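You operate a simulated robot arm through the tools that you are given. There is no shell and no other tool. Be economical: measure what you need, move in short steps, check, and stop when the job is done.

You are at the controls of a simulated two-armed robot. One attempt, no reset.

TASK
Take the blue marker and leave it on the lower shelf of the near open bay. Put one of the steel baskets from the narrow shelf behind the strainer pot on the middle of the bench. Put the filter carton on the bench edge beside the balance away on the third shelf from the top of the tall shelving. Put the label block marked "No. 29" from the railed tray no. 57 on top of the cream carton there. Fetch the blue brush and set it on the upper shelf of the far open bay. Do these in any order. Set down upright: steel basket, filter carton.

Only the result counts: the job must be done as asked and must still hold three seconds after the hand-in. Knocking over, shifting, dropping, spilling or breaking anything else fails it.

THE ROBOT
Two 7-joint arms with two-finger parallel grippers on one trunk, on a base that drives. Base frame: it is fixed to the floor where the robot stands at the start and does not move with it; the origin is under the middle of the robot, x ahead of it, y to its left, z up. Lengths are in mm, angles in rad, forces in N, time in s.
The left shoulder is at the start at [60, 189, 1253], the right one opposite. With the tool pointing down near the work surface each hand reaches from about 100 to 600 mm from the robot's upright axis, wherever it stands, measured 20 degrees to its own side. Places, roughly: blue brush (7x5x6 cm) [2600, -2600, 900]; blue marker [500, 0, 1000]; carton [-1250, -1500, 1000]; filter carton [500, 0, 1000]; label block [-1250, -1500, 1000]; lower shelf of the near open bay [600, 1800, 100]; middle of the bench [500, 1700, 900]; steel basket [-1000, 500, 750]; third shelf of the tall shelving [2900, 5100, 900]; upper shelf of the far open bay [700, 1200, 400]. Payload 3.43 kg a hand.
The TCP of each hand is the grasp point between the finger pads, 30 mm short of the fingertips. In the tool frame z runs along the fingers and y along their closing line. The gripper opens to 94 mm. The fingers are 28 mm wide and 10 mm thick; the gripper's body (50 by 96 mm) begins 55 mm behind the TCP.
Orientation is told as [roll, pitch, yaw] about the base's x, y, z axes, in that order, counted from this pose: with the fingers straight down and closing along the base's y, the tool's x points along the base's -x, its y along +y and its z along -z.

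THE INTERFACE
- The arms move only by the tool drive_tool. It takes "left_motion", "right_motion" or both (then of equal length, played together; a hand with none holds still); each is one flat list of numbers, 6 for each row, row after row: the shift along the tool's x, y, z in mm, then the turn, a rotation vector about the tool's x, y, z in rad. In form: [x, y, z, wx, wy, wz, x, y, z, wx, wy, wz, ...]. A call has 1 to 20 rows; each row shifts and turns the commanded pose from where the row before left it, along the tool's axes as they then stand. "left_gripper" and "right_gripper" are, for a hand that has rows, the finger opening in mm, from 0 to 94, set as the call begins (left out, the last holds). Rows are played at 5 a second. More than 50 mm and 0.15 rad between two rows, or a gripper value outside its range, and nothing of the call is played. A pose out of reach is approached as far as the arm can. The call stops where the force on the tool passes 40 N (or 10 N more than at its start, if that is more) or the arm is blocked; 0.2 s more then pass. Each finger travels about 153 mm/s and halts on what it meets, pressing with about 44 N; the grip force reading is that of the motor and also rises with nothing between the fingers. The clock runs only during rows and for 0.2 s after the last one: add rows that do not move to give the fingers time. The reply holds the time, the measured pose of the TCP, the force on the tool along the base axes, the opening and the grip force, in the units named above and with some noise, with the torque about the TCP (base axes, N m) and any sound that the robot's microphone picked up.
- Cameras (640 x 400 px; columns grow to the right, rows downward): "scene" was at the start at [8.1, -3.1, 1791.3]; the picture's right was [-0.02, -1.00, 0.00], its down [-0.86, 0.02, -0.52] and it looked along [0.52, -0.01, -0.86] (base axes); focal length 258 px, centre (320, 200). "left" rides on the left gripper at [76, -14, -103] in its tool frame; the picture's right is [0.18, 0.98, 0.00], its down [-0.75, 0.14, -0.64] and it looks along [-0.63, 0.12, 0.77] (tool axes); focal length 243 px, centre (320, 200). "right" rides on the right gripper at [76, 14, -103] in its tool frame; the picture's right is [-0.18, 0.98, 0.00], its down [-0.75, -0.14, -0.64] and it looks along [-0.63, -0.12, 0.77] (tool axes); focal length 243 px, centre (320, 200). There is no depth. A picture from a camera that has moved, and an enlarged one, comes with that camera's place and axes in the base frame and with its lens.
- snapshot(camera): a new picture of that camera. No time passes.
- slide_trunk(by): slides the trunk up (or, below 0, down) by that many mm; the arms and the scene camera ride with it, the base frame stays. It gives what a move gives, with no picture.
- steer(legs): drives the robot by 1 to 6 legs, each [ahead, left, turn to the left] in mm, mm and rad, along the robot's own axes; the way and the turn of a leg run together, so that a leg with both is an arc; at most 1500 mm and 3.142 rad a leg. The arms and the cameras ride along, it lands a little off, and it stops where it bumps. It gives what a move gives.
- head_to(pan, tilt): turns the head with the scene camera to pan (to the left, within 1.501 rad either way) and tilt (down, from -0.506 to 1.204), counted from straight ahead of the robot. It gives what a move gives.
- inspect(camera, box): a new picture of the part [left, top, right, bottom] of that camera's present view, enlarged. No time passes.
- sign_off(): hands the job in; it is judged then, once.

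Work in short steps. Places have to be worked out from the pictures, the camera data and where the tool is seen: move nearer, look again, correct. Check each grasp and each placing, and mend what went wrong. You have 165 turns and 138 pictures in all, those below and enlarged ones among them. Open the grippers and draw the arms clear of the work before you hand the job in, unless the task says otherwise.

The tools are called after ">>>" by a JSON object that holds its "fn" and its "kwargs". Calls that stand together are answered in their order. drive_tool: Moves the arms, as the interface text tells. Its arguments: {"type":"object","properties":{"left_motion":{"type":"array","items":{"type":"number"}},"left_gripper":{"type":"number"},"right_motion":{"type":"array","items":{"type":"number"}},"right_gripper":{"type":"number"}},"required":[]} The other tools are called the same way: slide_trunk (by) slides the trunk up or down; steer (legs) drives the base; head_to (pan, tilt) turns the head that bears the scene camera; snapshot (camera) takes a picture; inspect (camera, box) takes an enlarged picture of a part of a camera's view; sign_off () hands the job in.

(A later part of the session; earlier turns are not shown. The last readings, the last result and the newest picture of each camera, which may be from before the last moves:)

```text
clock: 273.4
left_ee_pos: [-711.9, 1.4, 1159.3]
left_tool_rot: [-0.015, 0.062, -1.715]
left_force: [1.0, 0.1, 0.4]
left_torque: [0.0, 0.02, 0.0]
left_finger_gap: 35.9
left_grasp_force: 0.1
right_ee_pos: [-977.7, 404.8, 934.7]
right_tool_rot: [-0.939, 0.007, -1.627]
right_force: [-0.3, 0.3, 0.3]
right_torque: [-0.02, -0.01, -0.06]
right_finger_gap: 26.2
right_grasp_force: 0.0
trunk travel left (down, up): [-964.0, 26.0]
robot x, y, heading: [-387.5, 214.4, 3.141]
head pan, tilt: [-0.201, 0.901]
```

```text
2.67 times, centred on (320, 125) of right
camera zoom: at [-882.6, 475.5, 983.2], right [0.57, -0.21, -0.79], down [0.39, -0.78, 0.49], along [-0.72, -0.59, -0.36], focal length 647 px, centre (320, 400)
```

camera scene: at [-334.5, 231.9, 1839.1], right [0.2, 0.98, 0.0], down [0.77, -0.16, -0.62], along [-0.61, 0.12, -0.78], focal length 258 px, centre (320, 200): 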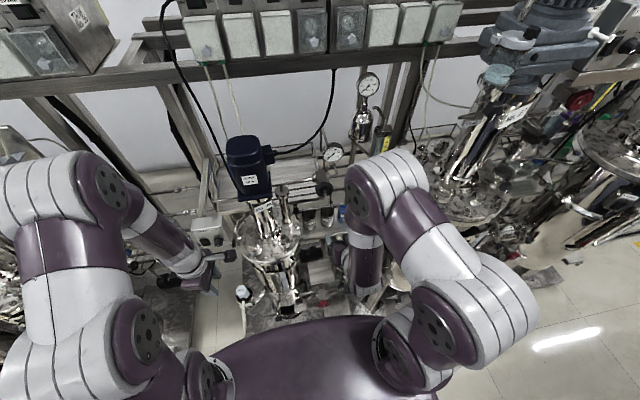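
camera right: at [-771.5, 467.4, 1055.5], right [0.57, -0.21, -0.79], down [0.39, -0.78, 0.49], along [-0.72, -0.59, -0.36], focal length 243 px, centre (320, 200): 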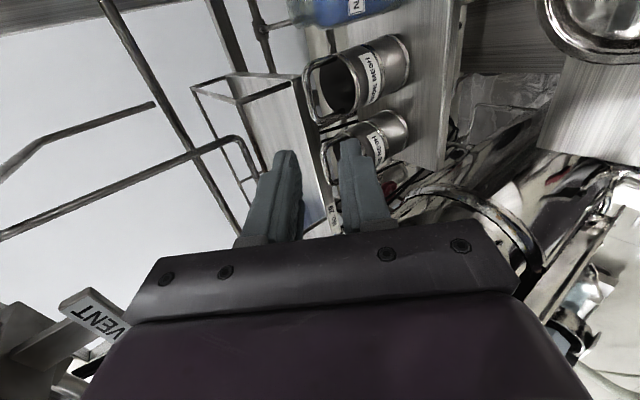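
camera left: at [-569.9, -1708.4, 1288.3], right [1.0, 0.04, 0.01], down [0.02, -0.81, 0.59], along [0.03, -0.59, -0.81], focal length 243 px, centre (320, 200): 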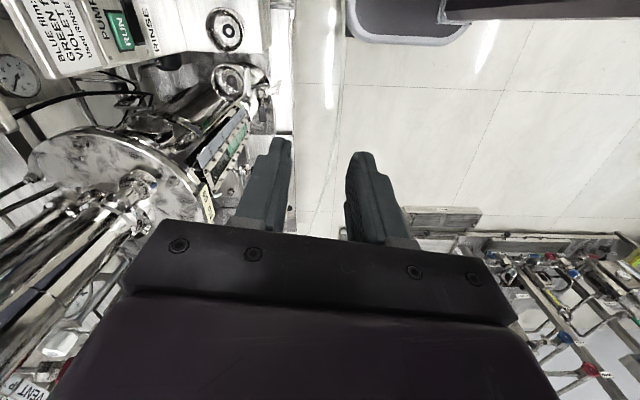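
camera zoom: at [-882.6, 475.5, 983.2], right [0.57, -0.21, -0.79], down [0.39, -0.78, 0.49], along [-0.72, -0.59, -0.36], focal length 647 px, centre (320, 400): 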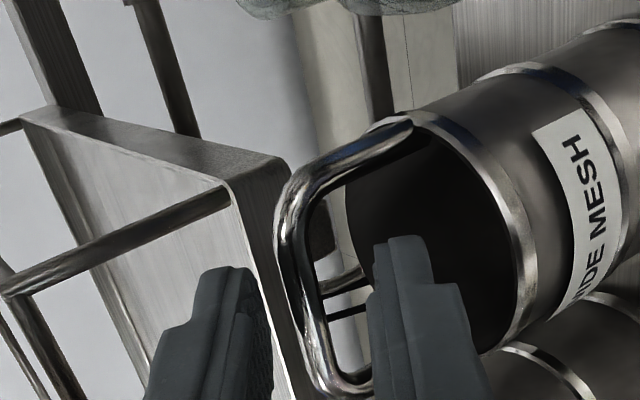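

The bar lies between the fingers. Close.

>>> {"fn": "drive_tool", "kwargs": {"right_motion": [0, 0, 0, 0, 0, 0, 0, 0, 0, 0, 0, 0, 0, 0, 0, 0, 0, 0], "right_gripper": 0}}

>>> {"fn": "drive_tool", "kwargs": {"right_motion": [0, -4, -3, 0, 0, 0, 0, -8, -6, 0, 0, 0, 0, -12, -9, 0, 0, 0, 0, 0, 0, 0, 0, 0]}}

>>> {"fn": "snapshot", "kwargs": {"camera": "right"}}

```text
clock: 274.2
left_ee_pos: [-711.8, 0.8, 1159.5]
left_tool_rot: [-0.015, 0.063, -1.715]
left_force: [0.0, 0.7, -1.1]
left_torque: [0.0, 0.01, -0.02]
left_finger_gap: 35.9
left_grasp_force: 0.1
right_ee_pos: [-979.9, 404.6, 935.6]
right_tool_rot: [-0.94, 0.007, -1.626]
right_force: [-1.7, 0.0, 8.9]
right_torque: [-0.14, 0.21, -0.06]
right_finger_gap: 6.6
right_grasp_force: 41.0
trunk travel left (down, up): [-964.0, 26.0]
robot x, y, heading: [-384.2, 221.4, 3.146]
head pan, tilt: [-0.201, 0.901]
```

```text
clock: 275.2
left_ee_pos: [-712.3, 2.4, 1157.4]
left_tool_rot: [-0.015, 0.063, -1.714]
left_force: [0.0, -1.0, 0.7]
left_torque: [-0.03, 0.01, 0.03]
left_finger_gap: 36.0
left_grasp_force: 0.0
right_ee_pos: [-978.7, 404.2, 963.9]
right_tool_rot: [-0.937, 0.006, -1.628]
right_force: [0.4, 0.1, -0.5]
right_torque: [-0.04, -0.02, 0.01]
right_finger_gap: 6.8
right_grasp_force: 41.1
trunk travel left (down, up): [-964.0, 26.0]
robot x, y, heading: [-387.1, 219.3, 3.141]
head pan, tilt: [-0.201, 0.901]
```

```text
61 pictures are left
camera right: at [-883.1, 475.1, 1012.3], right [0.57, -0.21, -0.79], down [0.39, -0.78, 0.49], along [-0.72, -0.59, -0.36], focal length 243 px, centre (320, 200)
```

right: 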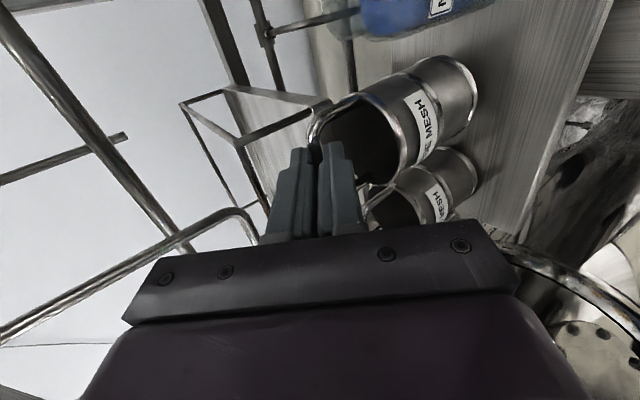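

Basket is lifted (grip 6.7 mm). Retreat along the approach axis, up and out, then check.

>>> {"fn": "drive_tool", "kwargs": {"right_motion": [0, 0, -30, 0, 0, 0, 0, 0, -38, 0, 0, 0, 0, 0, -38, 0, 0, 0, 0, 0, -38, 0, 0, 0, 0, 0, 0, 0, 0, 0]}}

>>> {"fn": "steer", "kwargs": {"legs": [[-280, 0, 0]]}}

>>> {"fn": "snapshot", "kwargs": {"camera": "right"}}

>>> {"fn": "snapshot", "kwargs": {"camera": "scene"}}

```text
clock: 276.4
left_ee_pos: [-713.9, 1.6, 1159.1]
left_tool_rot: [-0.013, 0.063, -1.716]
left_force: [-0.9, 0.3, 0.4]
left_torque: [0.0, -0.01, 0.0]
left_finger_gap: 36.1
left_grasp_force: 0.0
right_ee_pos: [-863.4, 396.8, 1047.1]
right_tool_rot: [-0.936, 0.006, -1.625]
right_force: [0.0, 0.0, -0.4]
right_torque: [0.0, -0.01, -0.03]
right_finger_gap: 6.6
right_grasp_force: 41.2
trunk travel left (down, up): [-964.0, 26.0]
robot x, y, heading: [-388.3, 220.6, 3.139]
head pan, tilt: [-0.201, 0.901]
```

```text
clock: 278.4
left_ee_pos: [-435.6, 1.3, 1158.3]
left_tool_rot: [-0.014, 0.062, -1.713]
left_force: [-0.7, 0.0, -0.2]
left_torque: [-0.03, -0.03, -0.02]
left_finger_gap: 36.2
left_grasp_force: 0.2
right_ee_pos: [-586.7, 397.6, 1045.7]
right_tool_rot: [-0.938, 0.005, -1.624]
right_force: [0.1, 0.9, 0.1]
right_torque: [0.0, -0.01, 0.0]
right_finger_gap: 6.7
right_grasp_force: 41.2
trunk travel left (down, up): [-964.0, 26.0]
robot x, y, heading: [-111.5, 222.4, -3.147]
head pan, tilt: [-0.201, 0.901]
```

```text
60 pictures are left
camera right: at [-491.3, 468.1, 1095.7], right [0.57, -0.21, -0.79], down [0.39, -0.78, 0.49], along [-0.72, -0.59, -0.36], focal length 243 px, centre (320, 200)
```

right: 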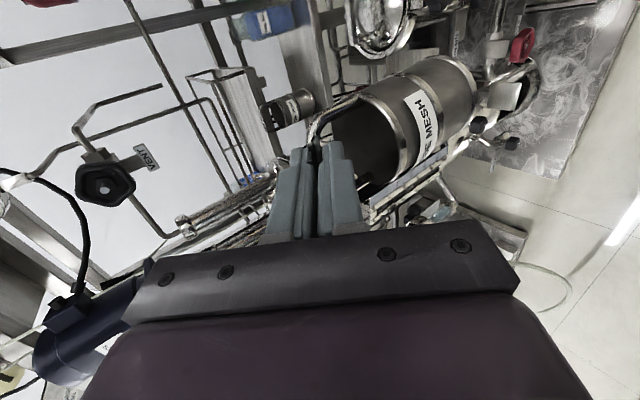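

```text
59 pictures are left
camera scene: at [-127.4, 232.4, 1839.0], right [0.2, 0.98, 0.0], down [0.77, -0.15, -0.62], along [-0.61, 0.12, -0.78], focal length 258 px, centre (320, 200)
```

scene: 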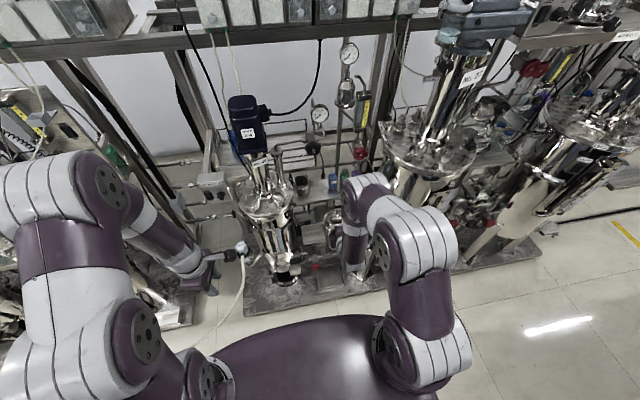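

Basket secure. Turn clockwise to face +x, back a little, and strafe to about y≈1900.

>>> {"fn": "steer", "kwargs": {"legs": [[0, 0, -3.136], [-170, 0, 0]]}}

>>> {"fn": "steer", "kwargs": {"legs": [[0, 1500, 0], [0, 180, 0]]}}

>>> {"fn": "head_to", "kwargs": {"pan": 0.0, "tilt": 0.8}}

>>> {"fn": "snapshot", "kwargs": {"camera": "scene"}}

```text
clock: 287.2
left_ee_pos: [36.0, 440.9, 1158.9]
left_tool_rot: [-0.012, 0.064, 1.457]
left_force: [-0.1, -0.6, -0.5]
left_torque: [0.0, 0.04, -0.01]
left_finger_gap: 35.7
left_grasp_force: 0.0
right_ee_pos: [196.3, 49.4, 1046.3]
right_tool_rot: [-0.937, 0.006, 1.547]
right_force: [0.3, 0.4, 0.7]
right_torque: [0.01, 0.01, 0.0]
right_finger_gap: 6.9
right_grasp_force: 40.6
trunk travel left (down, up): [-964.0, 26.0]
robot x, y, heading: [-282.5, 213.0, 0.027]
head pan, tilt: [-0.201, 0.901]
```

```text
clock: 295.6
left_ee_pos: [-6.0, 2103.3, 1160.1]
left_tool_rot: [-0.013, 0.062, 1.448]
left_force: [0.1, -0.2, -0.5]
left_torque: [-0.02, 0.02, 0.01]
left_finger_gap: 36.2
left_grasp_force: 0.0
right_ee_pos: [152.5, 1710.3, 1047.0]
right_tool_rot: [-0.94, 0.003, 1.536]
right_force: [-0.5, -0.7, -1.9]
right_torque: [0.02, 0.02, -0.01]
right_finger_gap: 6.6
right_grasp_force: 41.0
trunk travel left (down, up): [-964.0, 26.0]
robot x, y, heading: [-324.8, 1880.6, 0.018]
head pan, tilt: [-0.201, 0.901]
```

```text
clock: 296.4
left_ee_pos: [-4.7, 2106.9, 1159.7]
left_tool_rot: [-0.016, 0.064, 1.449]
left_force: [0.4, -0.5, -0.2]
left_torque: [-0.01, 0.01, 0.01]
left_finger_gap: 35.9
left_grasp_force: 0.0
right_ee_pos: [151.9, 1712.7, 1047.5]
right_tool_rot: [-0.939, 0.007, 1.538]
right_force: [-0.5, 0.3, -1.1]
right_torque: [-0.03, 0.01, 0.01]
right_finger_gap: 6.5
right_grasp_force: 41.4
trunk travel left (down, up): [-964.0, 26.0]
robot x, y, heading: [-323.3, 1884.6, 0.022]
head pan, tilt: [0.0, 0.799]
```

```text
58 pictures are left
camera scene: at [-304.9, 1881.2, 1846.9], right [0.02, -1.0, 0.0], down [-0.72, -0.01, -0.7], along [0.7, 0.01, -0.72], focal length 258 px, centre (320, 200)
```

scene: 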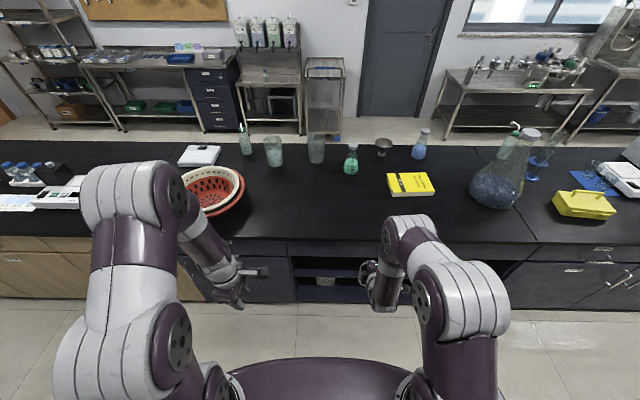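

Central bench area is free. Raise 26, drive 370 ahead, then extend the right hand to ≈(672,1740).

>>> {"fn": "slide_trunk", "kwargs": {"by": 25}}

>>> {"fn": "steer", "kwargs": {"legs": [[370, 20, -0.02]]}}

>>> {"fn": "snapshot", "kwargs": {"camera": "right"}}

```text
clock: 297.1
left_ee_pos: [-5.7, 2106.4, 1183.8]
left_tool_rot: [-0.016, 0.064, 1.447]
left_force: [-0.4, 0.2, 0.4]
left_torque: [-0.03, -0.02, 0.0]
left_finger_gap: 36.1
left_grasp_force: 0.1
right_ee_pos: [153.1, 1713.6, 1071.2]
right_tool_rot: [-0.938, 0.009, 1.537]
right_force: [-0.1, 0.3, -1.4]
right_torque: [0.0, 0.03, -0.02]
right_finger_gap: 6.9
right_grasp_force: 40.9
trunk travel left (down, up): [-989.0, 1.0]
robot x, y, heading: [-326.9, 1881.5, 0.024]
head pan, tilt: [0.0, 0.799]
```

```text
clock: 299.5
left_ee_pos: [367.9, 2126.2, 1184.6]
left_tool_rot: [-0.016, 0.061, 1.43]
left_force: [-0.6, 0.4, -0.4]
left_torque: [-0.03, -0.02, 0.0]
left_finger_gap: 35.8
left_grasp_force: 0.1
right_ee_pos: [519.0, 1729.3, 1072.0]
right_tool_rot: [-0.939, 0.005, 1.52]
right_force: [-0.6, 0.8, -0.5]
right_torque: [-0.03, 0.01, -0.03]
right_finger_gap: 6.9
right_grasp_force: 40.8
trunk travel left (down, up): [-989.0, 1.0]
robot x, y, heading: [47.0, 1908.5, 0.003]
head pan, tilt: [0.0, 0.799]
```

```text
57 pictures are left
camera right: at [424.9, 1658.2, 1121.8], right [-0.57, 0.21, -0.79], down [-0.4, 0.78, 0.49], along [0.72, 0.59, -0.36], focal length 243 px, centre (320, 200)
```

right: 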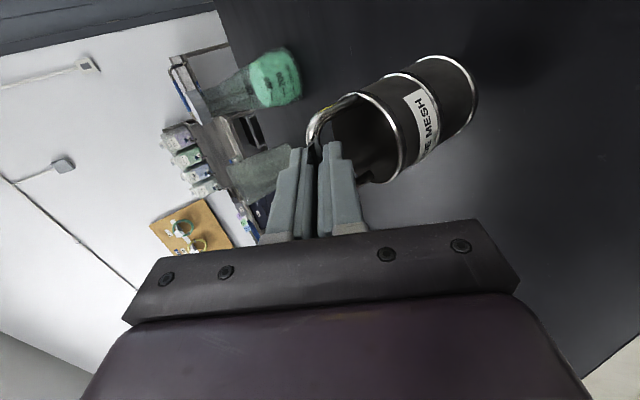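

Basket hangs upright. Extend to ≈(672,1740,1034), then creep down to contact.

>>> {"fn": "drive_tool", "kwargs": {"right_motion": [-4.5, -14.5, 36.8, 0, 0, 0, -4.5, -14.5, 36.8, 0, 0, 0, -4.5, -14.5, 36.8, 0, 0, 0, -4.5, -14.5, 36.8, 0, 0, 0, 0, 0, 0, 0, 0, 0, 0, 2.4, 1.8, 0, 0, 0, 0, 2.4, 1.8, 0, 0, 0, 0, 2.4, 1.8, 0, 0, 0]}}

>>> {"fn": "snapshot", "kwargs": {"camera": "right"}}

```text
clock: 301.0
left_ee_pos: [368.1, 2126.2, 1185.2]
left_tool_rot: [-0.018, 0.062, 1.43]
left_force: [0.3, 0.3, -0.5]
left_torque: [0.0, 0.0, 0.0]
left_finger_gap: 36.1
left_grasp_force: 0.1
right_ee_pos: [681.3, 1739.7, 1037.2]
right_tool_rot: [-0.963, 0.006, 1.519]
right_force: [-3.2, 0.5, 22.4]
right_torque: [0.14, -0.34, 0.06]
right_finger_gap: 6.9
right_grasp_force: 41.2
trunk travel left (down, up): [-989.0, 1.0]
robot x, y, heading: [42.9, 1905.6, 0.007]
head pan, tilt: [0.0, 0.799]
stopped in row 7 (right hand): the force on the tool passed its limit at 40 N (the readings are from after the stop); the commanded pose is now the measured one
```

```text
56 pictures are left
camera right: at [584.8, 1668.3, 1083.3], right [-0.55, 0.21, -0.81], down [-0.41, 0.78, 0.48], along [0.73, 0.59, -0.34], focal length 243 px, centre (320, 200)
```

right: 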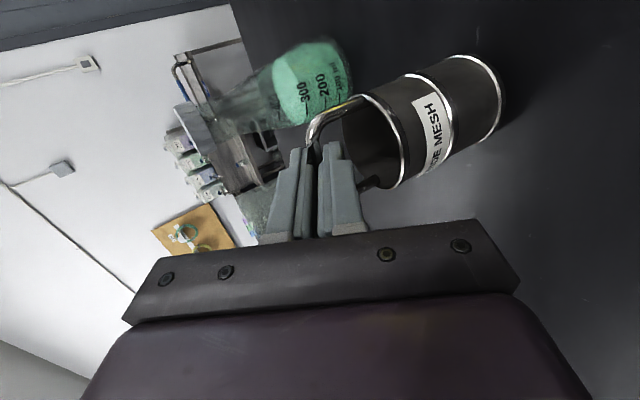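

Contact. Ease 1.5 mm and open to 26, then withdraw along the axis slowly.

>>> {"fn": "drive_tool", "kwargs": {"right_motion": [0, -1.2, -0.9, 0, 0, 0, 0, 0, 0, 0, 0, 0]}}

>>> {"fn": "drive_tool", "kwargs": {"right_motion": [0, 0, 0, 0, 0, 0, 0, 0, 0, 0, 0, 0], "right_gripper": 26}}

>>> {"fn": "inspect", "kwargs": {"camera": "right", "box": [200, 50, 520, 250]}}

```text
clock: 301.6
left_ee_pos: [366.8, 2125.5, 1185.1]
left_tool_rot: [-0.016, 0.063, 1.429]
left_force: [0.1, -0.6, -0.2]
left_torque: [-0.01, 0.03, -0.01]
left_finger_gap: 36.2
left_grasp_force: 0.0
right_ee_pos: [676.5, 1739.0, 1035.8]
right_tool_rot: [-0.958, 0.007, 1.52]
right_force: [-4.1, 0.7, 20.8]
right_torque: [0.07, -0.34, 0.01]
right_finger_gap: 6.8
right_grasp_force: 40.8
trunk travel left (down, up): [-989.0, 1.0]
robot x, y, heading: [45.0, 1906.8, 0.002]
head pan, tilt: [0.0, 0.799]
```

```text
clock: 302.2
left_ee_pos: [368.7, 2126.3, 1183.9]
left_tool_rot: [-0.015, 0.063, 1.429]
left_force: [-0.3, -0.4, -0.1]
left_torque: [0.0, -0.01, 0.02]
left_finger_gap: 36.1
left_grasp_force: 0.1
right_ee_pos: [676.5, 1738.8, 1032.7]
right_tool_rot: [-0.95, 0.004, 1.519]
right_force: [0.2, 0.2, 0.2]
right_torque: [-0.03, 0.0, -0.03]
right_finger_gap: 26.1
right_grasp_force: 0.0
trunk travel left (down, up): [-989.0, 1.0]
robot x, y, heading: [46.7, 1908.9, 0.003]
head pan, tilt: [0.0, 0.799]
```

```text
2.00 times, centred on (360, 150) of right
camera zoom: at [581.4, 1667.9, 1081.1], right [-0.56, 0.21, -0.8], down [-0.4, 0.78, 0.48], along [0.72, 0.59, -0.35], focal length 485 px, centre (240, 300)
```

zoom: 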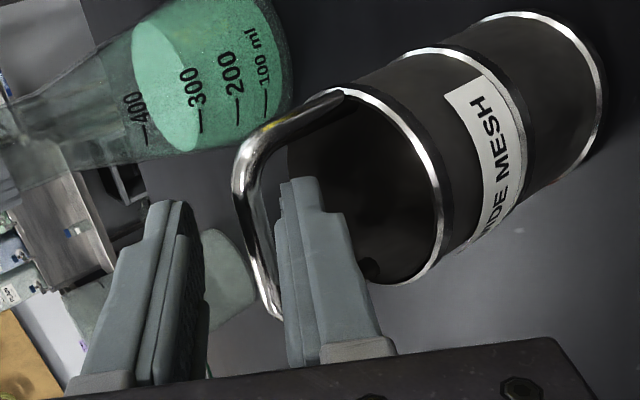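

>>> {"fn": "drive_tool", "kwargs": {"right_motion": [0, 3.5, 0, 0, 0, 0, 0, 0, -10, 0, 0, 0, 0, 0, -20, 0, 0, 0, 0, 0, -30, 0, 0, 0, 0, 0, -38, 0, 0, 0, 0, 0, -38, 0, 0, 0, 0, 0, 0, 0, 0, 0]}}

>>> {"fn": "snapshot", "kwargs": {"camera": "right"}}

```text
clock: 303.8
left_ee_pos: [369.0, 2124.9, 1183.6]
left_tool_rot: [-0.014, 0.062, 1.429]
left_force: [-0.1, -0.1, -0.1]
left_torque: [0.02, 0.02, 0.0]
left_finger_gap: 36.2
left_grasp_force: 0.1
right_ee_pos: [565.5, 1745.2, 1109.6]
right_tool_rot: [-0.949, 0.004, 1.52]
right_force: [0.4, 0.1, 0.0]
right_torque: [-0.03, 0.01, 0.0]
right_finger_gap: 26.1
right_grasp_force: 0.0
trunk travel left (down, up): [-989.0, 1.0]
robot x, y, heading: [47.2, 1910.1, 0.002]
head pan, tilt: [0.0, 0.799]
```

```text
54 pictures are left
camera right: at [470.8, 1673.9, 1156.8], right [-0.56, 0.21, -0.8], down [-0.4, 0.78, 0.48], along [0.72, 0.59, -0.35], focal length 243 px, centre (320, 200)
```

right: 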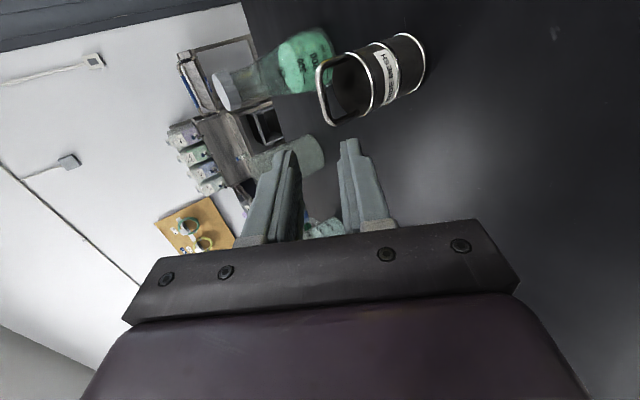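

Basket stands upright mid-bench. Before the label block I test how far an arm truly reaches (left hand, straight ahead over the empty bench).

>>> {"fn": "drive_tool", "kwargs": {"left_motion": [-5.4, -38.5, 0, 0, 0, 0, -5.4, -38.5, 0, 0, 0, 0, -5.4, -38.5, 0, 0, 0, 0, -5.4, -38.5, 0, 0, 0, 0, -5.4, -38.5, 0, 0, 0, 0, -5.4, -38.5, 0, 0, 0, 0, -5.4, -38.5, 0, 0, 0, 0, -5.4, -38.5, 0, 0, 0, 0, -5.4, -38.5, 0, 0, 0, 0, 0, 0, 0, 0, 0, 0]}}

>>> {"fn": "snapshot", "kwargs": {"camera": "scene"}}

```text
clock: 306.0
left_ee_pos: [654.0, 2122.3, 1177.2]
left_tool_rot: [-0.014, 0.062, 1.431]
left_force: [0.5, -0.1, 0.3]
left_torque: [0.01, 0.01, -0.01]
left_finger_gap: 35.9
left_grasp_force: 0.1
left hand out of reach, approached as far as the arm can: row 8, 9
right_ee_pos: [566.7, 1745.6, 1108.3]
right_tool_rot: [-0.951, 0.006, 1.519]
right_force: [-0.1, 1.6, 0.9]
right_torque: [0.02, 0.02, -0.04]
right_finger_gap: 26.1
right_grasp_force: 0.0
trunk travel left (down, up): [-989.0, 1.0]
robot x, y, heading: [46.0, 1907.5, 0.002]
head pan, tilt: [0.0, 0.799]
```

```text
53 pictures are left
camera scene: at [66.7, 1905.2, 1871.9], right [0.0, -1.0, 0.0], down [-0.72, 0.0, -0.7], along [0.7, 0.0, -0.72], focal length 258 px, centre (320, 200)
```

scene: 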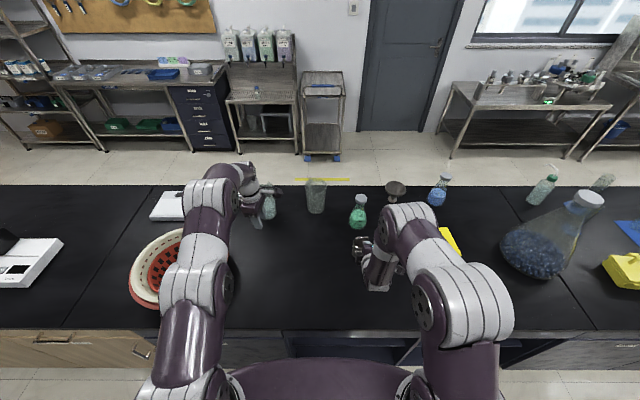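

Max wrist reach ≈550 mm from the shoulder; block 29 isn't reachable from this side past the vent/motor. The labels face the other way, so access is likely from behind the skid. Tuck both arms and drive round to look there.

>>> {"fn": "drive_tool", "kwargs": {"left_motion": [5.4, 38.5, 0, 0, 0, 0, 5.4, 38.5, 0, 0, 0, 0, 5.4, 38.5, 0, 0, 0, 0, 5.4, 38.5, 0, 0, 0, 0, 5.4, 38.5, 0, 0, 0, 0, 5.4, 38.5, 0, 0, 0, 0, 5.4, 38.5, 0, 0, 0, 0, 5.4, 38.5, 0, 0, 0, 0], "right_motion": [2, 22, -30, 0, 0, 0, 2, 22, -30, 0, 0, 0, 2, 22, -30, 0, 0, 0, 2, 22, -30, 0, 0, 0, 2, 22, -30, 0, 0, 0, 0, 0, 0, 0, 0, 0, 0, 0, 0, 0, 0, 0, 0, 0, 0, 0, 0, 0]}}

>>> {"fn": "steer", "kwargs": {"legs": [[-240, 0, 0], [0, -1500, 0], [0, -1500, 0]]}}

```text
clock: 308.0
left_ee_pos: [344.5, 2123.9, 1176.5]
left_tool_rot: [-0.014, 0.063, 1.429]
left_force: [-0.5, -0.3, -0.2]
left_torque: [-0.01, -0.01, 0.01]
left_finger_gap: 35.9
left_grasp_force: 0.0
right_ee_pos: [415.8, 1756.8, 1121.6]
right_tool_rot: [-1.039, -0.029, 1.519]
right_force: [-0.3, 0.5, -0.8]
right_torque: [0.01, 0.01, 0.01]
right_finger_gap: 26.2
right_grasp_force: 0.0
trunk travel left (down, up): [-989.0, 1.0]
robot x, y, heading: [40.8, 1907.6, 0.011]
head pan, tilt: [0.0, 0.799]
stopped in row 8 (right hand): the arm was blocked; the commanded pose is now the measured one
```

```text
clock: 323.9
left_ee_pos: [90.0, -907.0, 1174.6]
left_tool_rot: [-0.016, 0.064, 1.402]
left_force: [-0.5, -0.2, -0.4]
left_torque: [-0.04, 0.02, 0.0]
left_finger_gap: 35.9
left_grasp_force: 0.1
right_ee_pos: [150.5, -1276.0, 1121.9]
right_tool_rot: [-1.039, -0.029, 1.492]
right_force: [0.3, 0.2, -1.0]
right_torque: [0.02, -0.03, -0.04]
right_finger_gap: 26.2
right_grasp_force: 0.0
trunk travel left (down, up): [-989.0, 1.0]
robot x, y, heading: [-214.7, -1116.8, -0.023]
head pan, tilt: [0.0, 0.799]
```

>>> {"fn": "steer", "kwargs": {"legs": [[200, 0, 0.023], [0, -750, 0], [0, 0, -2.5]]}}

>>> {"fn": "head_to", "kwargs": {"pan": 0.0, "tilt": 0.35}}

>>> {"fn": "snapshot", "kwargs": {"camera": "scene"}}

```text
clock: 335.0
left_ee_pos: [-124.4, -2212.1, 1175.4]
left_tool_rot: [-0.015, 0.063, -1.068]
left_force: [-0.8, 0.7, 0.5]
left_torque: [-0.01, -0.02, 0.02]
left_finger_gap: 35.8
left_grasp_force: 0.0
right_ee_pos: [-399.7, -1959.2, 1120.7]
right_tool_rot: [-1.038, -0.03, -0.978]
right_force: [0.4, 0.6, -0.3]
right_torque: [0.02, -0.01, 0.02]
right_finger_gap: 26.1
right_grasp_force: 0.0
trunk travel left (down, up): [-989.0, 1.0]
robot x, y, heading: [-12.9, -1859.1, -2.498]
head pan, tilt: [0.0, 0.799]
```

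```text
clock: 335.9
left_ee_pos: [-124.0, -2210.9, 1175.4]
left_tool_rot: [-0.016, 0.063, -1.069]
left_force: [0.1, 0.4, -0.3]
left_torque: [-0.01, -0.01, -0.02]
left_finger_gap: 36.0
left_grasp_force: 0.0
right_ee_pos: [-401.7, -1960.1, 1122.0]
right_tool_rot: [-1.04, -0.029, -0.979]
right_force: [-0.2, -0.2, -0.2]
right_torque: [-0.02, 0.0, 0.01]
right_finger_gap: 26.2
right_grasp_force: 0.1
trunk travel left (down, up): [-989.0, 1.0]
robot x, y, heading: [-16.2, -1856.8, -2.494]
head pan, tilt: [0.0, 0.351]
```

```text
52 pictures are left
camera scene: at [-42.1, -1880.4, 1911.5], right [-0.6, 0.8, 0.0], down [0.27, 0.21, -0.94], along [-0.75, -0.57, -0.34], focal length 258 px, centre (320, 200)
```

scene: 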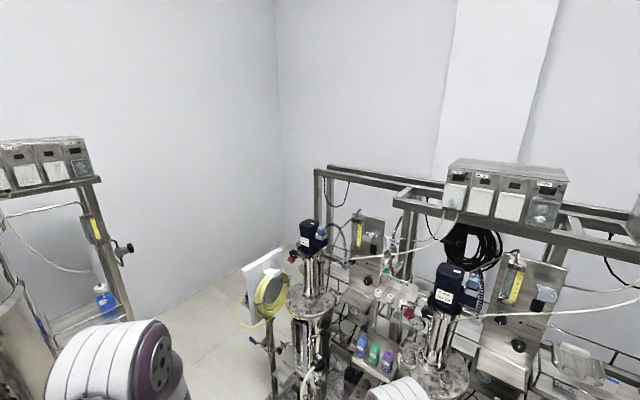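

There is an aisle behind the skid (wall at x≈-2500), reachable round its -y end (y≈-2800). Face -x and go via (-200,-2800) to (-650,-3350), then look.

>>> {"fn": "steer", "kwargs": {"legs": [[0, 0, -0.647], [150, 940, 0]]}}

>>> {"fn": "head_to", "kwargs": {"pan": 0.5, "tilt": 0.6}}

>>> {"fn": "snapshot", "kwargs": {"camera": "scene"}}

```text
clock: 341.4
left_ee_pos: [-415.9, -2743.6, 1176.0]
left_tool_rot: [-0.017, 0.062, -1.555]
left_force: [-0.6, 0.0, 0.4]
left_torque: [0.0, 0.01, 0.03]
left_finger_gap: 35.9
left_grasp_force: 0.2
right_ee_pos: [-543.6, -2392.6, 1122.2]
right_tool_rot: [-1.042, -0.033, -1.468]
right_force: [-0.4, 0.0, -0.1]
right_torque: [0.01, 0.01, 0.04]
right_finger_gap: 26.0
right_grasp_force: 0.1
trunk travel left (down, up): [-989.0, 1.0]
robot x, y, heading: [-157.0, -2485.8, -2.98]
head pan, tilt: [0.0, 0.351]
stopped in leg 2: the robot was blocked; the commanded pose is now the measured one
```

```text
clock: 342.3
left_ee_pos: [-419.0, -2747.4, 1175.5]
left_tool_rot: [-0.014, 0.066, -1.556]
left_force: [0.0, -0.2, 0.2]
left_torque: [-0.02, 0.02, 0.01]
left_finger_gap: 35.9
left_grasp_force: 0.0
right_ee_pos: [-544.9, -2396.7, 1122.6]
right_tool_rot: [-1.038, -0.03, -1.468]
right_force: [0.1, 0.0, -0.2]
right_torque: [-0.01, 0.0, 0.01]
right_finger_gap: 25.9
right_grasp_force: 0.1
trunk travel left (down, up): [-989.0, 1.0]
robot x, y, heading: [-158.8, -2486.5, -2.98]
head pan, tilt: [0.499, 0.6]
```

```text
51 pictures are left
camera scene: at [-168.8, -2533.4, 1888.8], right [-0.61, 0.79, 0.0], down [0.45, 0.35, -0.82], along [-0.65, -0.51, -0.57], focal length 258 px, centre (320, 200)
```

scene: 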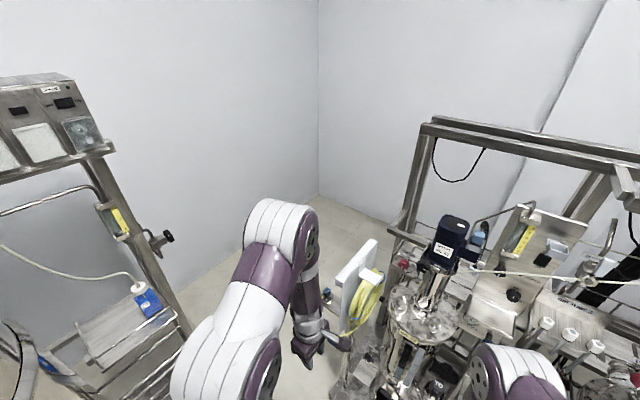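

Blocked while strafing; look down to the left to see what the base met.

>>> {"fn": "head_to", "kwargs": {"pan": 1.4, "tilt": 1.0}}

>>> {"fn": "snapshot", "kwargs": {"camera": "scene"}}

```text
clock: 343.5
left_ee_pos: [-418.5, -2746.8, 1176.0]
left_tool_rot: [-0.013, 0.063, -1.554]
left_force: [-0.5, 0.8, -0.1]
left_torque: [-0.03, 0.04, 0.01]
left_finger_gap: 36.3
left_grasp_force: 0.0
right_ee_pos: [-544.3, -2395.6, 1121.9]
right_tool_rot: [-1.04, -0.031, -1.468]
right_force: [0.0, -0.7, 0.0]
right_torque: [-0.01, 0.0, -0.02]
right_finger_gap: 25.8
right_grasp_force: 0.0
trunk travel left (down, up): [-989.0, 1.0]
robot x, y, heading: [-158.2, -2482.1, -2.98]
head pan, tilt: [1.4, 1.0]
```

```text
50 pictures are left
camera scene: at [-99.3, -2547.9, 1856.8], right [-1.0, 0.01, 0.0], down [0.01, 0.84, -0.54], along [-0.01, -0.54, -0.84], focal length 258 px, centre (320, 200)
```

scene: 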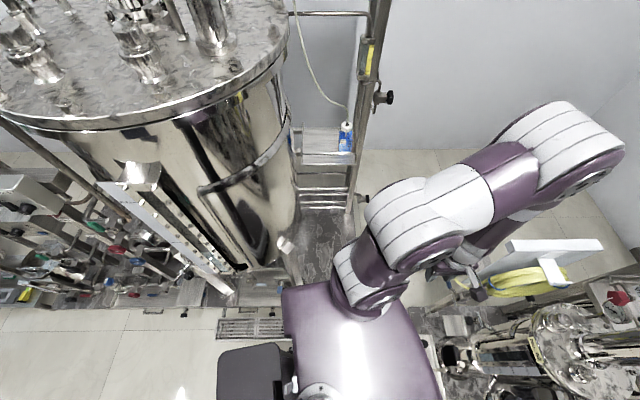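

The gap at this end (~430 mm) is too narrow for the base. The other way round is the +y end (equipment ends near y≈2050). Drive back and up the corridor facing +y.

>>> {"fn": "steer", "kwargs": {"legs": [[0, -750, 0], [0, 0, -1.73], [1500, 0, 0]]}}

>>> {"fn": "head_to", "kwargs": {"pan": 0.5, "tilt": 0.5}}

```text
clock: 358.8
left_ee_pos: [-481.8, 65.2, 1176.7]
left_tool_rot: [-0.016, 0.064, 2.977]
left_force: [0.0, 0.7, 0.2]
left_torque: [-0.01, 0.01, 0.03]
left_finger_gap: 36.1
left_grasp_force: 0.0
right_ee_pos: [-113.1, 127.5, 1121.6]
right_tool_rot: [-1.039, -0.029, 3.066]
right_force: [0.0, 0.2, 0.1]
right_torque: [0.01, -0.01, -0.01]
right_finger_gap: 26.1
right_grasp_force: 0.0
trunk travel left (down, up): [-989.0, 1.0]
robot x, y, heading: [-273.9, -234.4, 1.556]
head pan, tilt: [1.4, 1.0]
```

```text
clock: 360.0
left_ee_pos: [-481.7, 65.7, 1177.1]
left_tool_rot: [-0.016, 0.062, 2.977]
left_force: [-1.2, -0.1, -0.4]
left_torque: [-0.01, 0.06, 0.02]
left_finger_gap: 36.3
left_grasp_force: 0.0
right_ee_pos: [-113.0, 127.4, 1122.9]
right_tool_rot: [-1.041, -0.03, 3.064]
right_force: [0.3, -1.0, 0.0]
right_torque: [0.03, 0.01, 0.04]
right_finger_gap: 26.1
right_grasp_force: 0.0
trunk travel left (down, up): [-989.0, 1.0]
robot x, y, heading: [-270.6, -239.9, 1.554]
head pan, tilt: [0.499, 0.499]
```

>>> {"fn": "steer", "kwargs": {"legs": [[0, -110, 0.015], [1500, 0, 0], [1400, 0, 0]]}}

>>> {"fn": "head_to", "kwargs": {"pan": 1.3, "tilt": 0.45}}

>>> {"fn": "snapshot", "kwargs": {"camera": "scene"}}

```text
clock: 375.0
left_ee_pos: [-329.7, 3003.6, 1175.1]
left_tool_rot: [-0.016, 0.061, 2.976]
left_force: [-0.3, 0.5, 0.5]
left_torque: [0.02, -0.01, -0.01]
left_finger_gap: 36.1
left_grasp_force: 0.1
right_ee_pos: [38.9, 3065.4, 1122.3]
right_tool_rot: [-1.041, -0.03, 3.061]
right_force: [1.5, -0.3, -0.5]
right_torque: [-0.01, -0.01, -0.02]
right_finger_gap: 26.2
right_grasp_force: 0.1
trunk travel left (down, up): [-989.0, 1.0]
robot x, y, heading: [-120.2, 2701.6, 1.547]
head pan, tilt: [0.499, 0.499]
```

```text
clock: 376.1
left_ee_pos: [-329.3, 3004.6, 1177.3]
left_tool_rot: [-0.014, 0.063, 2.976]
left_force: [-0.4, 0.1, -0.6]
left_torque: [0.02, 0.02, 0.01]
left_finger_gap: 36.1
left_grasp_force: 0.1
right_ee_pos: [37.9, 3067.0, 1123.2]
right_tool_rot: [-1.041, -0.029, 3.063]
right_force: [-0.1, -0.1, -0.9]
right_torque: [0.0, -0.03, 0.0]
right_finger_gap: 26.3
right_grasp_force: 0.0
trunk travel left (down, up): [-989.0, 1.0]
robot x, y, heading: [-119.3, 2703.8, 1.55]
head pan, tilt: [1.3, 0.45]
```

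```text
49 pictures are left
camera scene: at [-210.1, 2665.8, 1902.4], right [0.29, 0.96, 0.0], down [0.42, -0.12, -0.9], along [-0.86, 0.26, -0.44], focal length 258 px, centre (320, 200)
```

scene: 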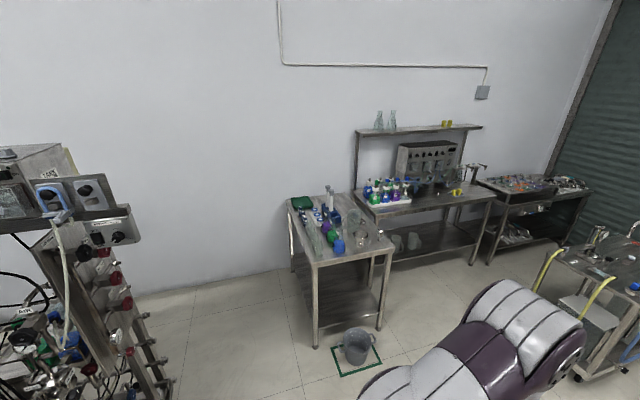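

The gap between skid end (y≈2050) and tables (y≈2990) leads to the rear aisle (wall x≈-2420). Face -x, shift to y≈2530 and go in.

>>> {"fn": "steer", "kwargs": {"legs": [[0, 0, 1.592], [0, 170, 0], [1000, 0, 0]]}}

>>> {"fn": "head_to", "kwargs": {"pan": 0.8, "tilt": 0.5}}

>>> {"fn": "snapshot", "kwargs": {"camera": "scene"}}

```text
clock: 384.4
left_ee_pos: [-999.2, 2317.5, 1174.9]
left_tool_rot: [0.015, 0.07, -1.698]
left_force: [1.0, 0.8, 0.1]
left_torque: [0.02, 0.01, 0.01]
left_finger_gap: 36.2
left_grasp_force: 0.1
right_ee_pos: [-1088.6, 2683.3, 1124.7]
right_tool_rot: [-1.048, -0.036, -1.619]
right_force: [-0.9, 0.2, 1.2]
right_torque: [0.0, -0.01, 0.02]
right_finger_gap: 25.8
right_grasp_force: 0.1
trunk travel left (down, up): [-989.0, 1.0]
robot x, y, heading: [-725.1, 2529.4, -3.128]
head pan, tilt: [1.3, 0.45]
stopped in leg 3: the robot was blocked; the commanded pose is now the measured one
```

```text
clock: 385.3
left_ee_pos: [-998.8, 2319.1, 1173.5]
left_tool_rot: [0.014, 0.07, -1.696]
left_force: [0.6, 0.4, 0.5]
left_torque: [0.01, 0.03, 0.0]
left_finger_gap: 35.9
left_grasp_force: 0.1
right_ee_pos: [-1088.9, 2682.6, 1125.2]
right_tool_rot: [-1.048, -0.036, -1.622]
right_force: [0.1, 0.4, 1.1]
right_torque: [-0.02, 0.01, 0.02]
right_finger_gap: 25.9
right_grasp_force: 0.1
trunk travel left (down, up): [-989.0, 1.0]
robot x, y, heading: [-725.9, 2529.7, -3.131]
head pan, tilt: [0.799, 0.499]
```

```text
48 pictures are left
camera scene: at [-714.4, 2471.9, 1898.1], right [-0.72, 0.69, 0.0], down [0.32, 0.34, -0.88], along [-0.61, -0.64, -0.47], focal length 258 px, centre (320, 200)
```

scene: 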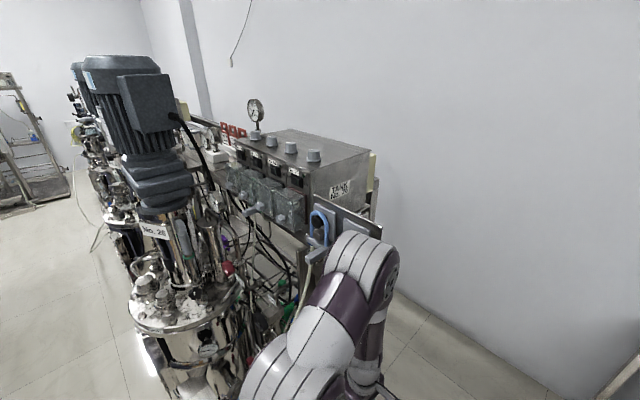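

My left elbow brushed the cabinet at the skid end. Back off, shift 145 mm toward +y, and retry with the elbow clear.

>>> {"fn": "steer", "kwargs": {"legs": [[-120, 0, 0], [0, -145, -0.01], [500, 0, 0]]}}

>>> {"fn": "snapshot", "kwargs": {"camera": "scene"}}

```text
clock: 390.0
left_ee_pos: [-1392.7, 2463.6, 1170.1]
left_tool_rot: [0.023, 0.074, -1.707]
left_force: [0.6, 0.1, 0.9]
left_torque: [-0.01, 0.05, -0.01]
left_finger_gap: 35.9
left_grasp_force: 0.0
right_ee_pos: [-1477.2, 2829.6, 1121.3]
right_tool_rot: [-1.04, -0.031, -1.631]
right_force: [0.0, 0.7, 0.4]
right_torque: [0.01, -0.01, 0.0]
right_finger_gap: 25.9
right_grasp_force: 0.0
trunk travel left (down, up): [-989.0, 1.0]
robot x, y, heading: [-1112.6, 2676.3, 3.142]
head pan, tilt: [0.799, 0.499]
```

```text
47 pictures are left
camera scene: at [-1112.2, 2609.6, 1897.9], right [-0.72, 0.7, 0.0], down [0.33, 0.34, -0.88], along [-0.61, -0.63, -0.48], focal length 258 px, centre (320, 200)
```

scene: 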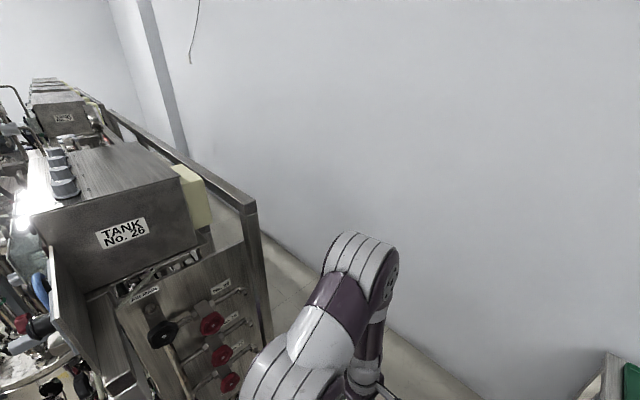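

The rear aisle (x≈-1400…-2390) is clear. Advance, turn to face -y, and start down it.

>>> {"fn": "steer", "kwargs": {"legs": [[740, 0, 0], [0, 0, 1.571], [900, 0, 0]]}}

>>> {"fn": "head_to", "kwargs": {"pan": 0.0, "tilt": 0.4}}

>>> {"fn": "snapshot", "kwargs": {"camera": "scene"}}

```text
clock: 402.1
left_ee_pos: [-1678.5, 1493.0, 1171.6]
left_tool_rot: [0.02, 0.075, -0.178]
left_force: [-0.2, 0.5, 0.0]
left_torque: [0.01, 0.0, 0.02]
left_finger_gap: 35.9
left_grasp_force: 0.1
right_ee_pos: [-2048.8, 1424.2, 1123.6]
right_tool_rot: [-1.039, -0.031, -0.104]
right_force: [0.1, 0.2, 0.1]
right_torque: [-0.02, 0.0, 0.02]
right_finger_gap: 25.8
right_grasp_force: 0.0
trunk travel left (down, up): [-989.0, 1.0]
robot x, y, heading: [-1880.1, 1785.1, -1.618]
head pan, tilt: [0.799, 0.499]
```

```text
clock: 403.3
left_ee_pos: [-1677.0, 1491.8, 1170.1]
left_tool_rot: [0.021, 0.076, -0.176]
left_force: [-0.4, 1.3, 0.3]
left_torque: [0.01, 0.0, 0.0]
left_finger_gap: 36.0
left_grasp_force: 0.1
right_ee_pos: [-2046.5, 1422.9, 1122.3]
right_tool_rot: [-1.039, -0.031, -0.102]
right_force: [-0.5, 0.5, -1.3]
right_torque: [0.02, -0.03, -0.05]
right_finger_gap: 25.9
right_grasp_force: 0.1
trunk travel left (down, up): [-989.0, 1.0]
robot x, y, heading: [-1883.0, 1786.0, -1.616]
head pan, tilt: [0.0, 0.4]
```

```text
46 pictures are left
camera scene: at [-1881.0, 1750.2, 1907.0], right [-1.0, 0.04, 0.0], down [0.02, 0.39, -0.92], along [-0.04, -0.92, -0.39], focal length 258 px, centre (320, 200)
```

scene: 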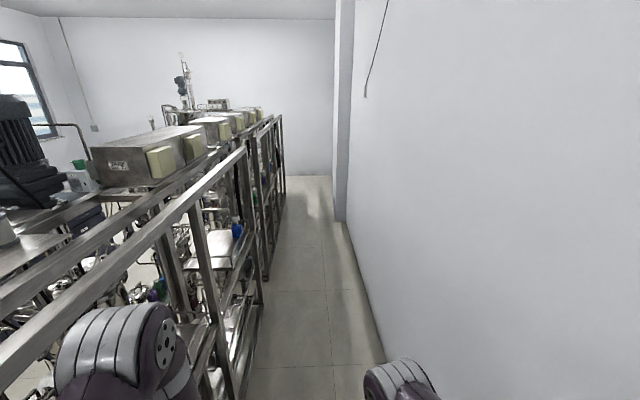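

Aisle is clear (x -1420…-2410). Correct heading and drive 3 m to y≈-1215, then turn to face +x.

>>> {"fn": "steer", "kwargs": {"legs": [[0, 0, 0.046], [1500, 0, 0]]}}

>>> {"fn": "steer", "kwargs": {"legs": [[1490, 0, 0]]}}

```text
clock: 411.2
left_ee_pos: [-1664.5, -23.8, 1171.6]
left_tool_rot: [0.02, 0.074, -0.137]
left_force: [0.3, 0.7, 0.4]
left_torque: [-0.01, 0.03, -0.01]
left_finger_gap: 36.2
left_grasp_force: 0.1
right_ee_pos: [-2031.9, -110.6, 1122.5]
right_tool_rot: [-1.041, -0.03, -0.061]
right_force: [0.0, -0.8, 0.4]
right_torque: [0.02, -0.01, -0.01]
right_finger_gap: 26.1
right_grasp_force: 0.0
trunk travel left (down, up): [-989.0, 1.0]
robot x, y, heading: [-1877.9, 257.4, -1.576]
head pan, tilt: [0.0, 0.4]
```

```text
clock: 418.6
left_ee_pos: [-1684.6, -1522.9, 1171.4]
left_tool_rot: [0.023, 0.077, -0.151]
left_force: [0.3, 0.3, -0.6]
left_torque: [0.03, -0.01, -0.03]
left_finger_gap: 35.9
left_grasp_force: 0.1
right_ee_pos: [-2051.5, -1603.0, 1121.5]
right_tool_rot: [-1.04, -0.03, -0.077]
right_force: [-0.5, -1.1, 0.0]
right_torque: [-0.02, 0.03, 0.01]
right_finger_gap: 25.6
right_grasp_force: 0.1
trunk travel left (down, up): [-989.0, 1.0]
robot x, y, heading: [-1893.8, -1233.0, -1.588]
head pan, tilt: [0.0, 0.4]
```

>>> {"fn": "steer", "kwargs": {"legs": [[0, -100, 0], [0, 0, 1.588]]}}

>>> {"fn": "head_to", "kwargs": {"pan": -0.3, "tilt": 0.75}}

>>> {"fn": "snapshot", "kwargs": {"camera": "scene"}}

```text
clock: 423.6
left_ee_pos: [-1705.3, -1027.6, 1170.6]
left_tool_rot: [0.02, 0.075, 1.409]
left_force: [-0.8, -0.1, 0.1]
left_torque: [0.0, 0.02, -0.01]
left_finger_gap: 36.1
left_grasp_force: 0.1
right_ee_pos: [-1630.4, -1395.8, 1122.3]
right_tool_rot: [-1.041, -0.031, 1.486]
right_force: [0.5, -0.1, -0.2]
right_torque: [0.0, 0.0, -0.01]
right_finger_gap: 26.0
right_grasp_force: 0.0
trunk travel left (down, up): [-989.0, 1.0]
robot x, y, heading: [-1995.1, -1239.2, -0.028]
head pan, tilt: [0.0, 0.4]
```

```text
clock: 424.4
left_ee_pos: [-1705.0, -1028.1, 1171.8]
left_tool_rot: [0.021, 0.075, 1.411]
left_force: [0.5, -0.9, -0.5]
left_torque: [-0.02, 0.02, -0.03]
left_finger_gap: 36.0
left_grasp_force: 0.1
right_ee_pos: [-1630.3, -1395.5, 1122.4]
right_tool_rot: [-1.041, -0.029, 1.486]
right_force: [-1.8, -0.9, -1.0]
right_torque: [-0.02, 0.03, -0.01]
right_finger_gap: 26.0
right_grasp_force: 0.1
trunk travel left (down, up): [-989.0, 1.0]
robot x, y, heading: [-1993.5, -1235.9, -0.027]
head pan, tilt: [-0.3, 0.75]
```

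```text
45 pictures are left
camera scene: at [-1975.9, -1261.2, 1876.0], right [-0.32, -0.95, 0.0], down [-0.65, 0.22, -0.73], along [0.69, -0.23, -0.68], focal length 258 px, centre (320, 200)
```

scene: 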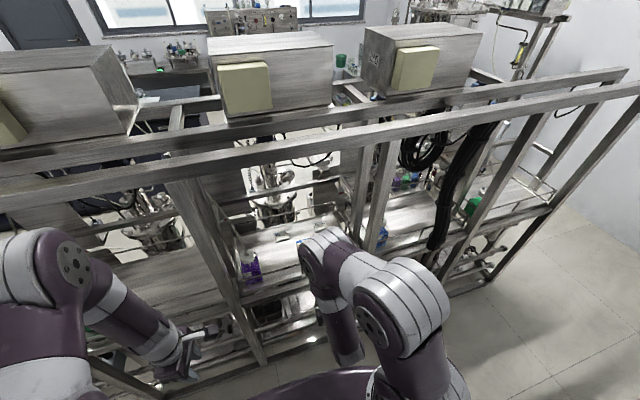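

>>> {"fn": "inspect", "kwargs": {"camera": "scene", "box": [190, 170, 400, 300]}}

>>> {"fn": "snapshot", "kwargs": {"camera": "right"}}

```text
3.05 times, centred on (295, 235) of scene
camera zoom: at [-1975.9, -1261.2, 1876.0], right [-0.32, -0.95, 0.0], down [-0.65, 0.22, -0.73], along [0.69, -0.23, -0.68], focal length 786 px, centre (396, 93)
```

zoom: 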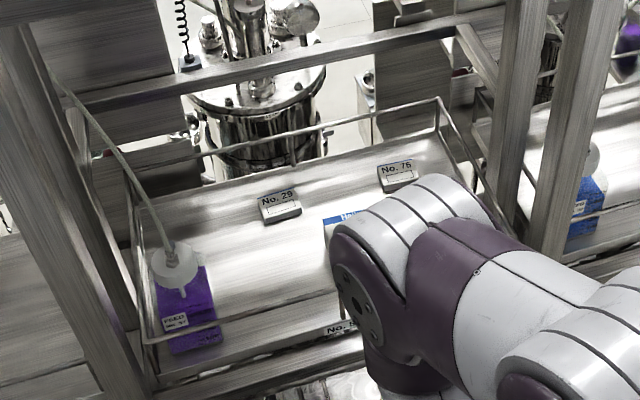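

```text
43 pictures are left
camera right: at [-1731.4, -1465.2, 1159.2], right [-0.48, 0.25, -0.84], down [-0.42, 0.78, 0.47], along [0.77, 0.57, -0.27], focal length 243 px, centre (320, 200)
```

right: 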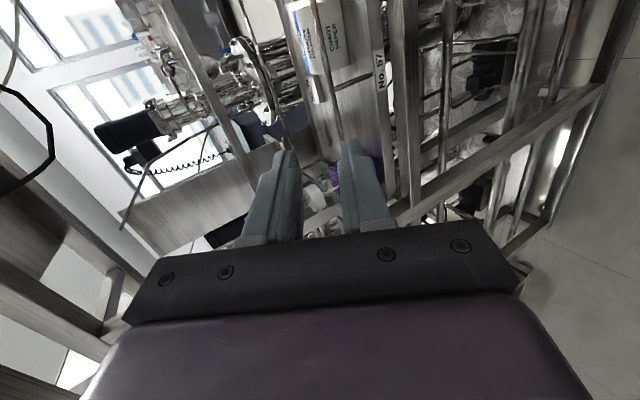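

From the rear the tray is open: block "No. 29" ≈(-1152,-1336), block 75 at y≈-1536, opening between posts y≈-1600…-1074. Lower the trunk 130 and turn the right hand vertical (closing along x).

>>> {"fn": "slide_trunk", "kwargs": {"by": -130}}

>>> {"fn": "drive_tool", "kwargs": {"right_motion": [0, 0, -10, -0.13, 0, 0, 0, 0, -10, -0.13, 0, 0, 0, 0, -10, -0.13, 0, 0, 0, 0, -10, -0.13, 0, 0, 0, 0, -10, -0.13, 0, 0, 0, 0, -10, -0.13, 0, 0, 0, 0, -10, -0.13, 0, 0, 0, 0, -10, -0.13, 0, 0, 0, 0, 0, 0, 0, 0], "right_gripper": 60}}

>>> {"fn": "snapshot", "kwargs": {"camera": "right"}}

>>> {"fn": "snapshot", "kwargs": {"camera": "scene"}}

```text
clock: 426.0
left_ee_pos: [-1705.6, -1027.1, 1040.6]
left_tool_rot: [0.019, 0.075, 1.411]
left_force: [-0.4, 0.6, 0.6]
left_torque: [0.0, -0.03, -0.05]
left_finger_gap: 35.9
left_grasp_force: 0.1
right_ee_pos: [-1629.8, -1396.1, 991.3]
right_tool_rot: [-1.041, -0.03, 1.487]
right_force: [1.6, -1.1, -0.4]
right_torque: [-0.01, 0.0, 0.03]
right_finger_gap: 26.1
right_grasp_force: 0.1
trunk travel left (down, up): [-859.0, 131.0]
robot x, y, heading: [-1996.7, -1239.5, -0.029]
head pan, tilt: [-0.3, 0.75]
```

```text
clock: 428.0
left_ee_pos: [-1705.5, -1027.9, 1040.3]
left_tool_rot: [0.021, 0.075, 1.409]
left_force: [0.2, -0.1, 0.0]
left_torque: [0.01, -0.02, -0.02]
left_finger_gap: 35.9
left_grasp_force: 0.0
right_ee_pos: [-1670.6, -1399.1, 1054.6]
right_tool_rot: [-0.048, -0.008, 1.483]
right_force: [-0.6, -0.2, -0.3]
right_torque: [0.0, 0.0, 0.03]
right_finger_gap: 60.0
right_grasp_force: 0.0
right hand out of reach, approached as far as the arm can: row 8
trunk travel left (down, up): [-859.0, 131.0]
robot x, y, heading: [-1996.7, -1232.9, -0.027]
head pan, tilt: [-0.3, 0.75]
```

```text
42 pictures are left
camera right: at [-1696.0, -1474.6, 1154.3], right [-0.96, 0.27, -0.04], down [0.18, 0.74, 0.65], along [0.21, 0.62, -0.76], focal length 243 px, centre (320, 200)
```

right: 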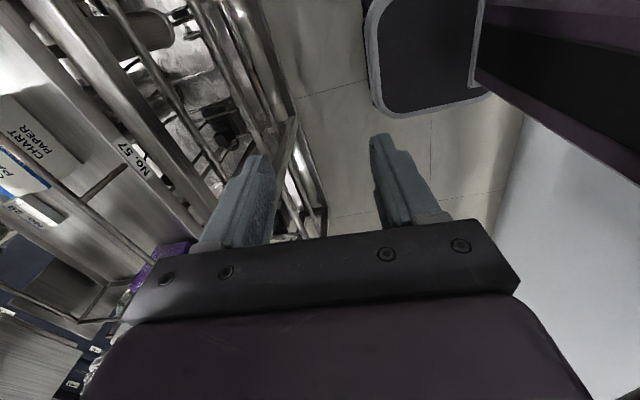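

```text
41 pictures are left
camera scene: at [-1976.9, -1261.5, 1746.0], right [-0.32, -0.95, 0.0], down [-0.65, 0.22, -0.73], along [0.69, -0.24, -0.68], focal length 258 px, centre (320, 200)
```

scene: 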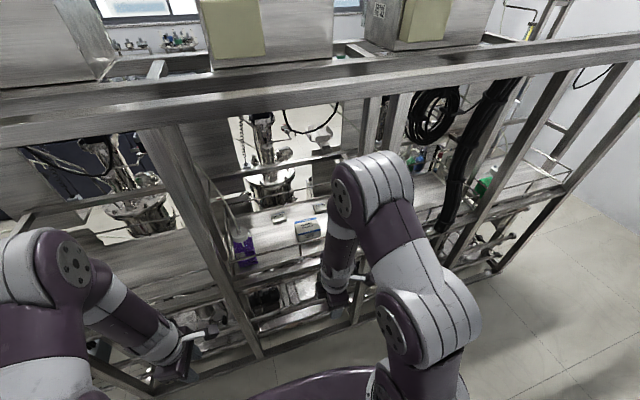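

>>> {"fn": "inspect", "kwargs": {"camera": "scene", "box": [210, 180, 354, 270]}}

```text
4.44 times, centred on (282, 225) of scene
camera zoom: at [-1976.9, -1261.5, 1746.0], right [-0.32, -0.95, 0.0], down [-0.65, 0.22, -0.73], along [0.69, -0.24, -0.68], focal length 1147 px, centre (489, 89)
```

zoom: 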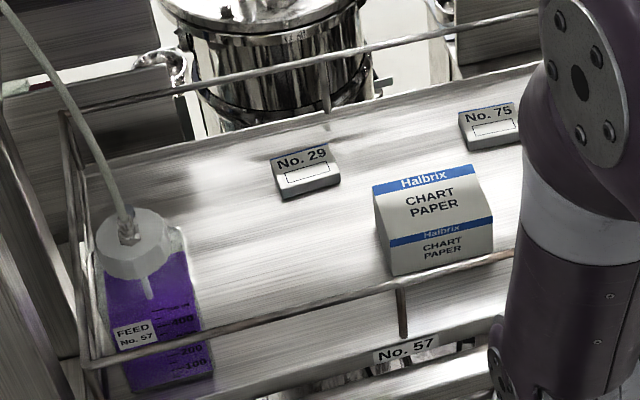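

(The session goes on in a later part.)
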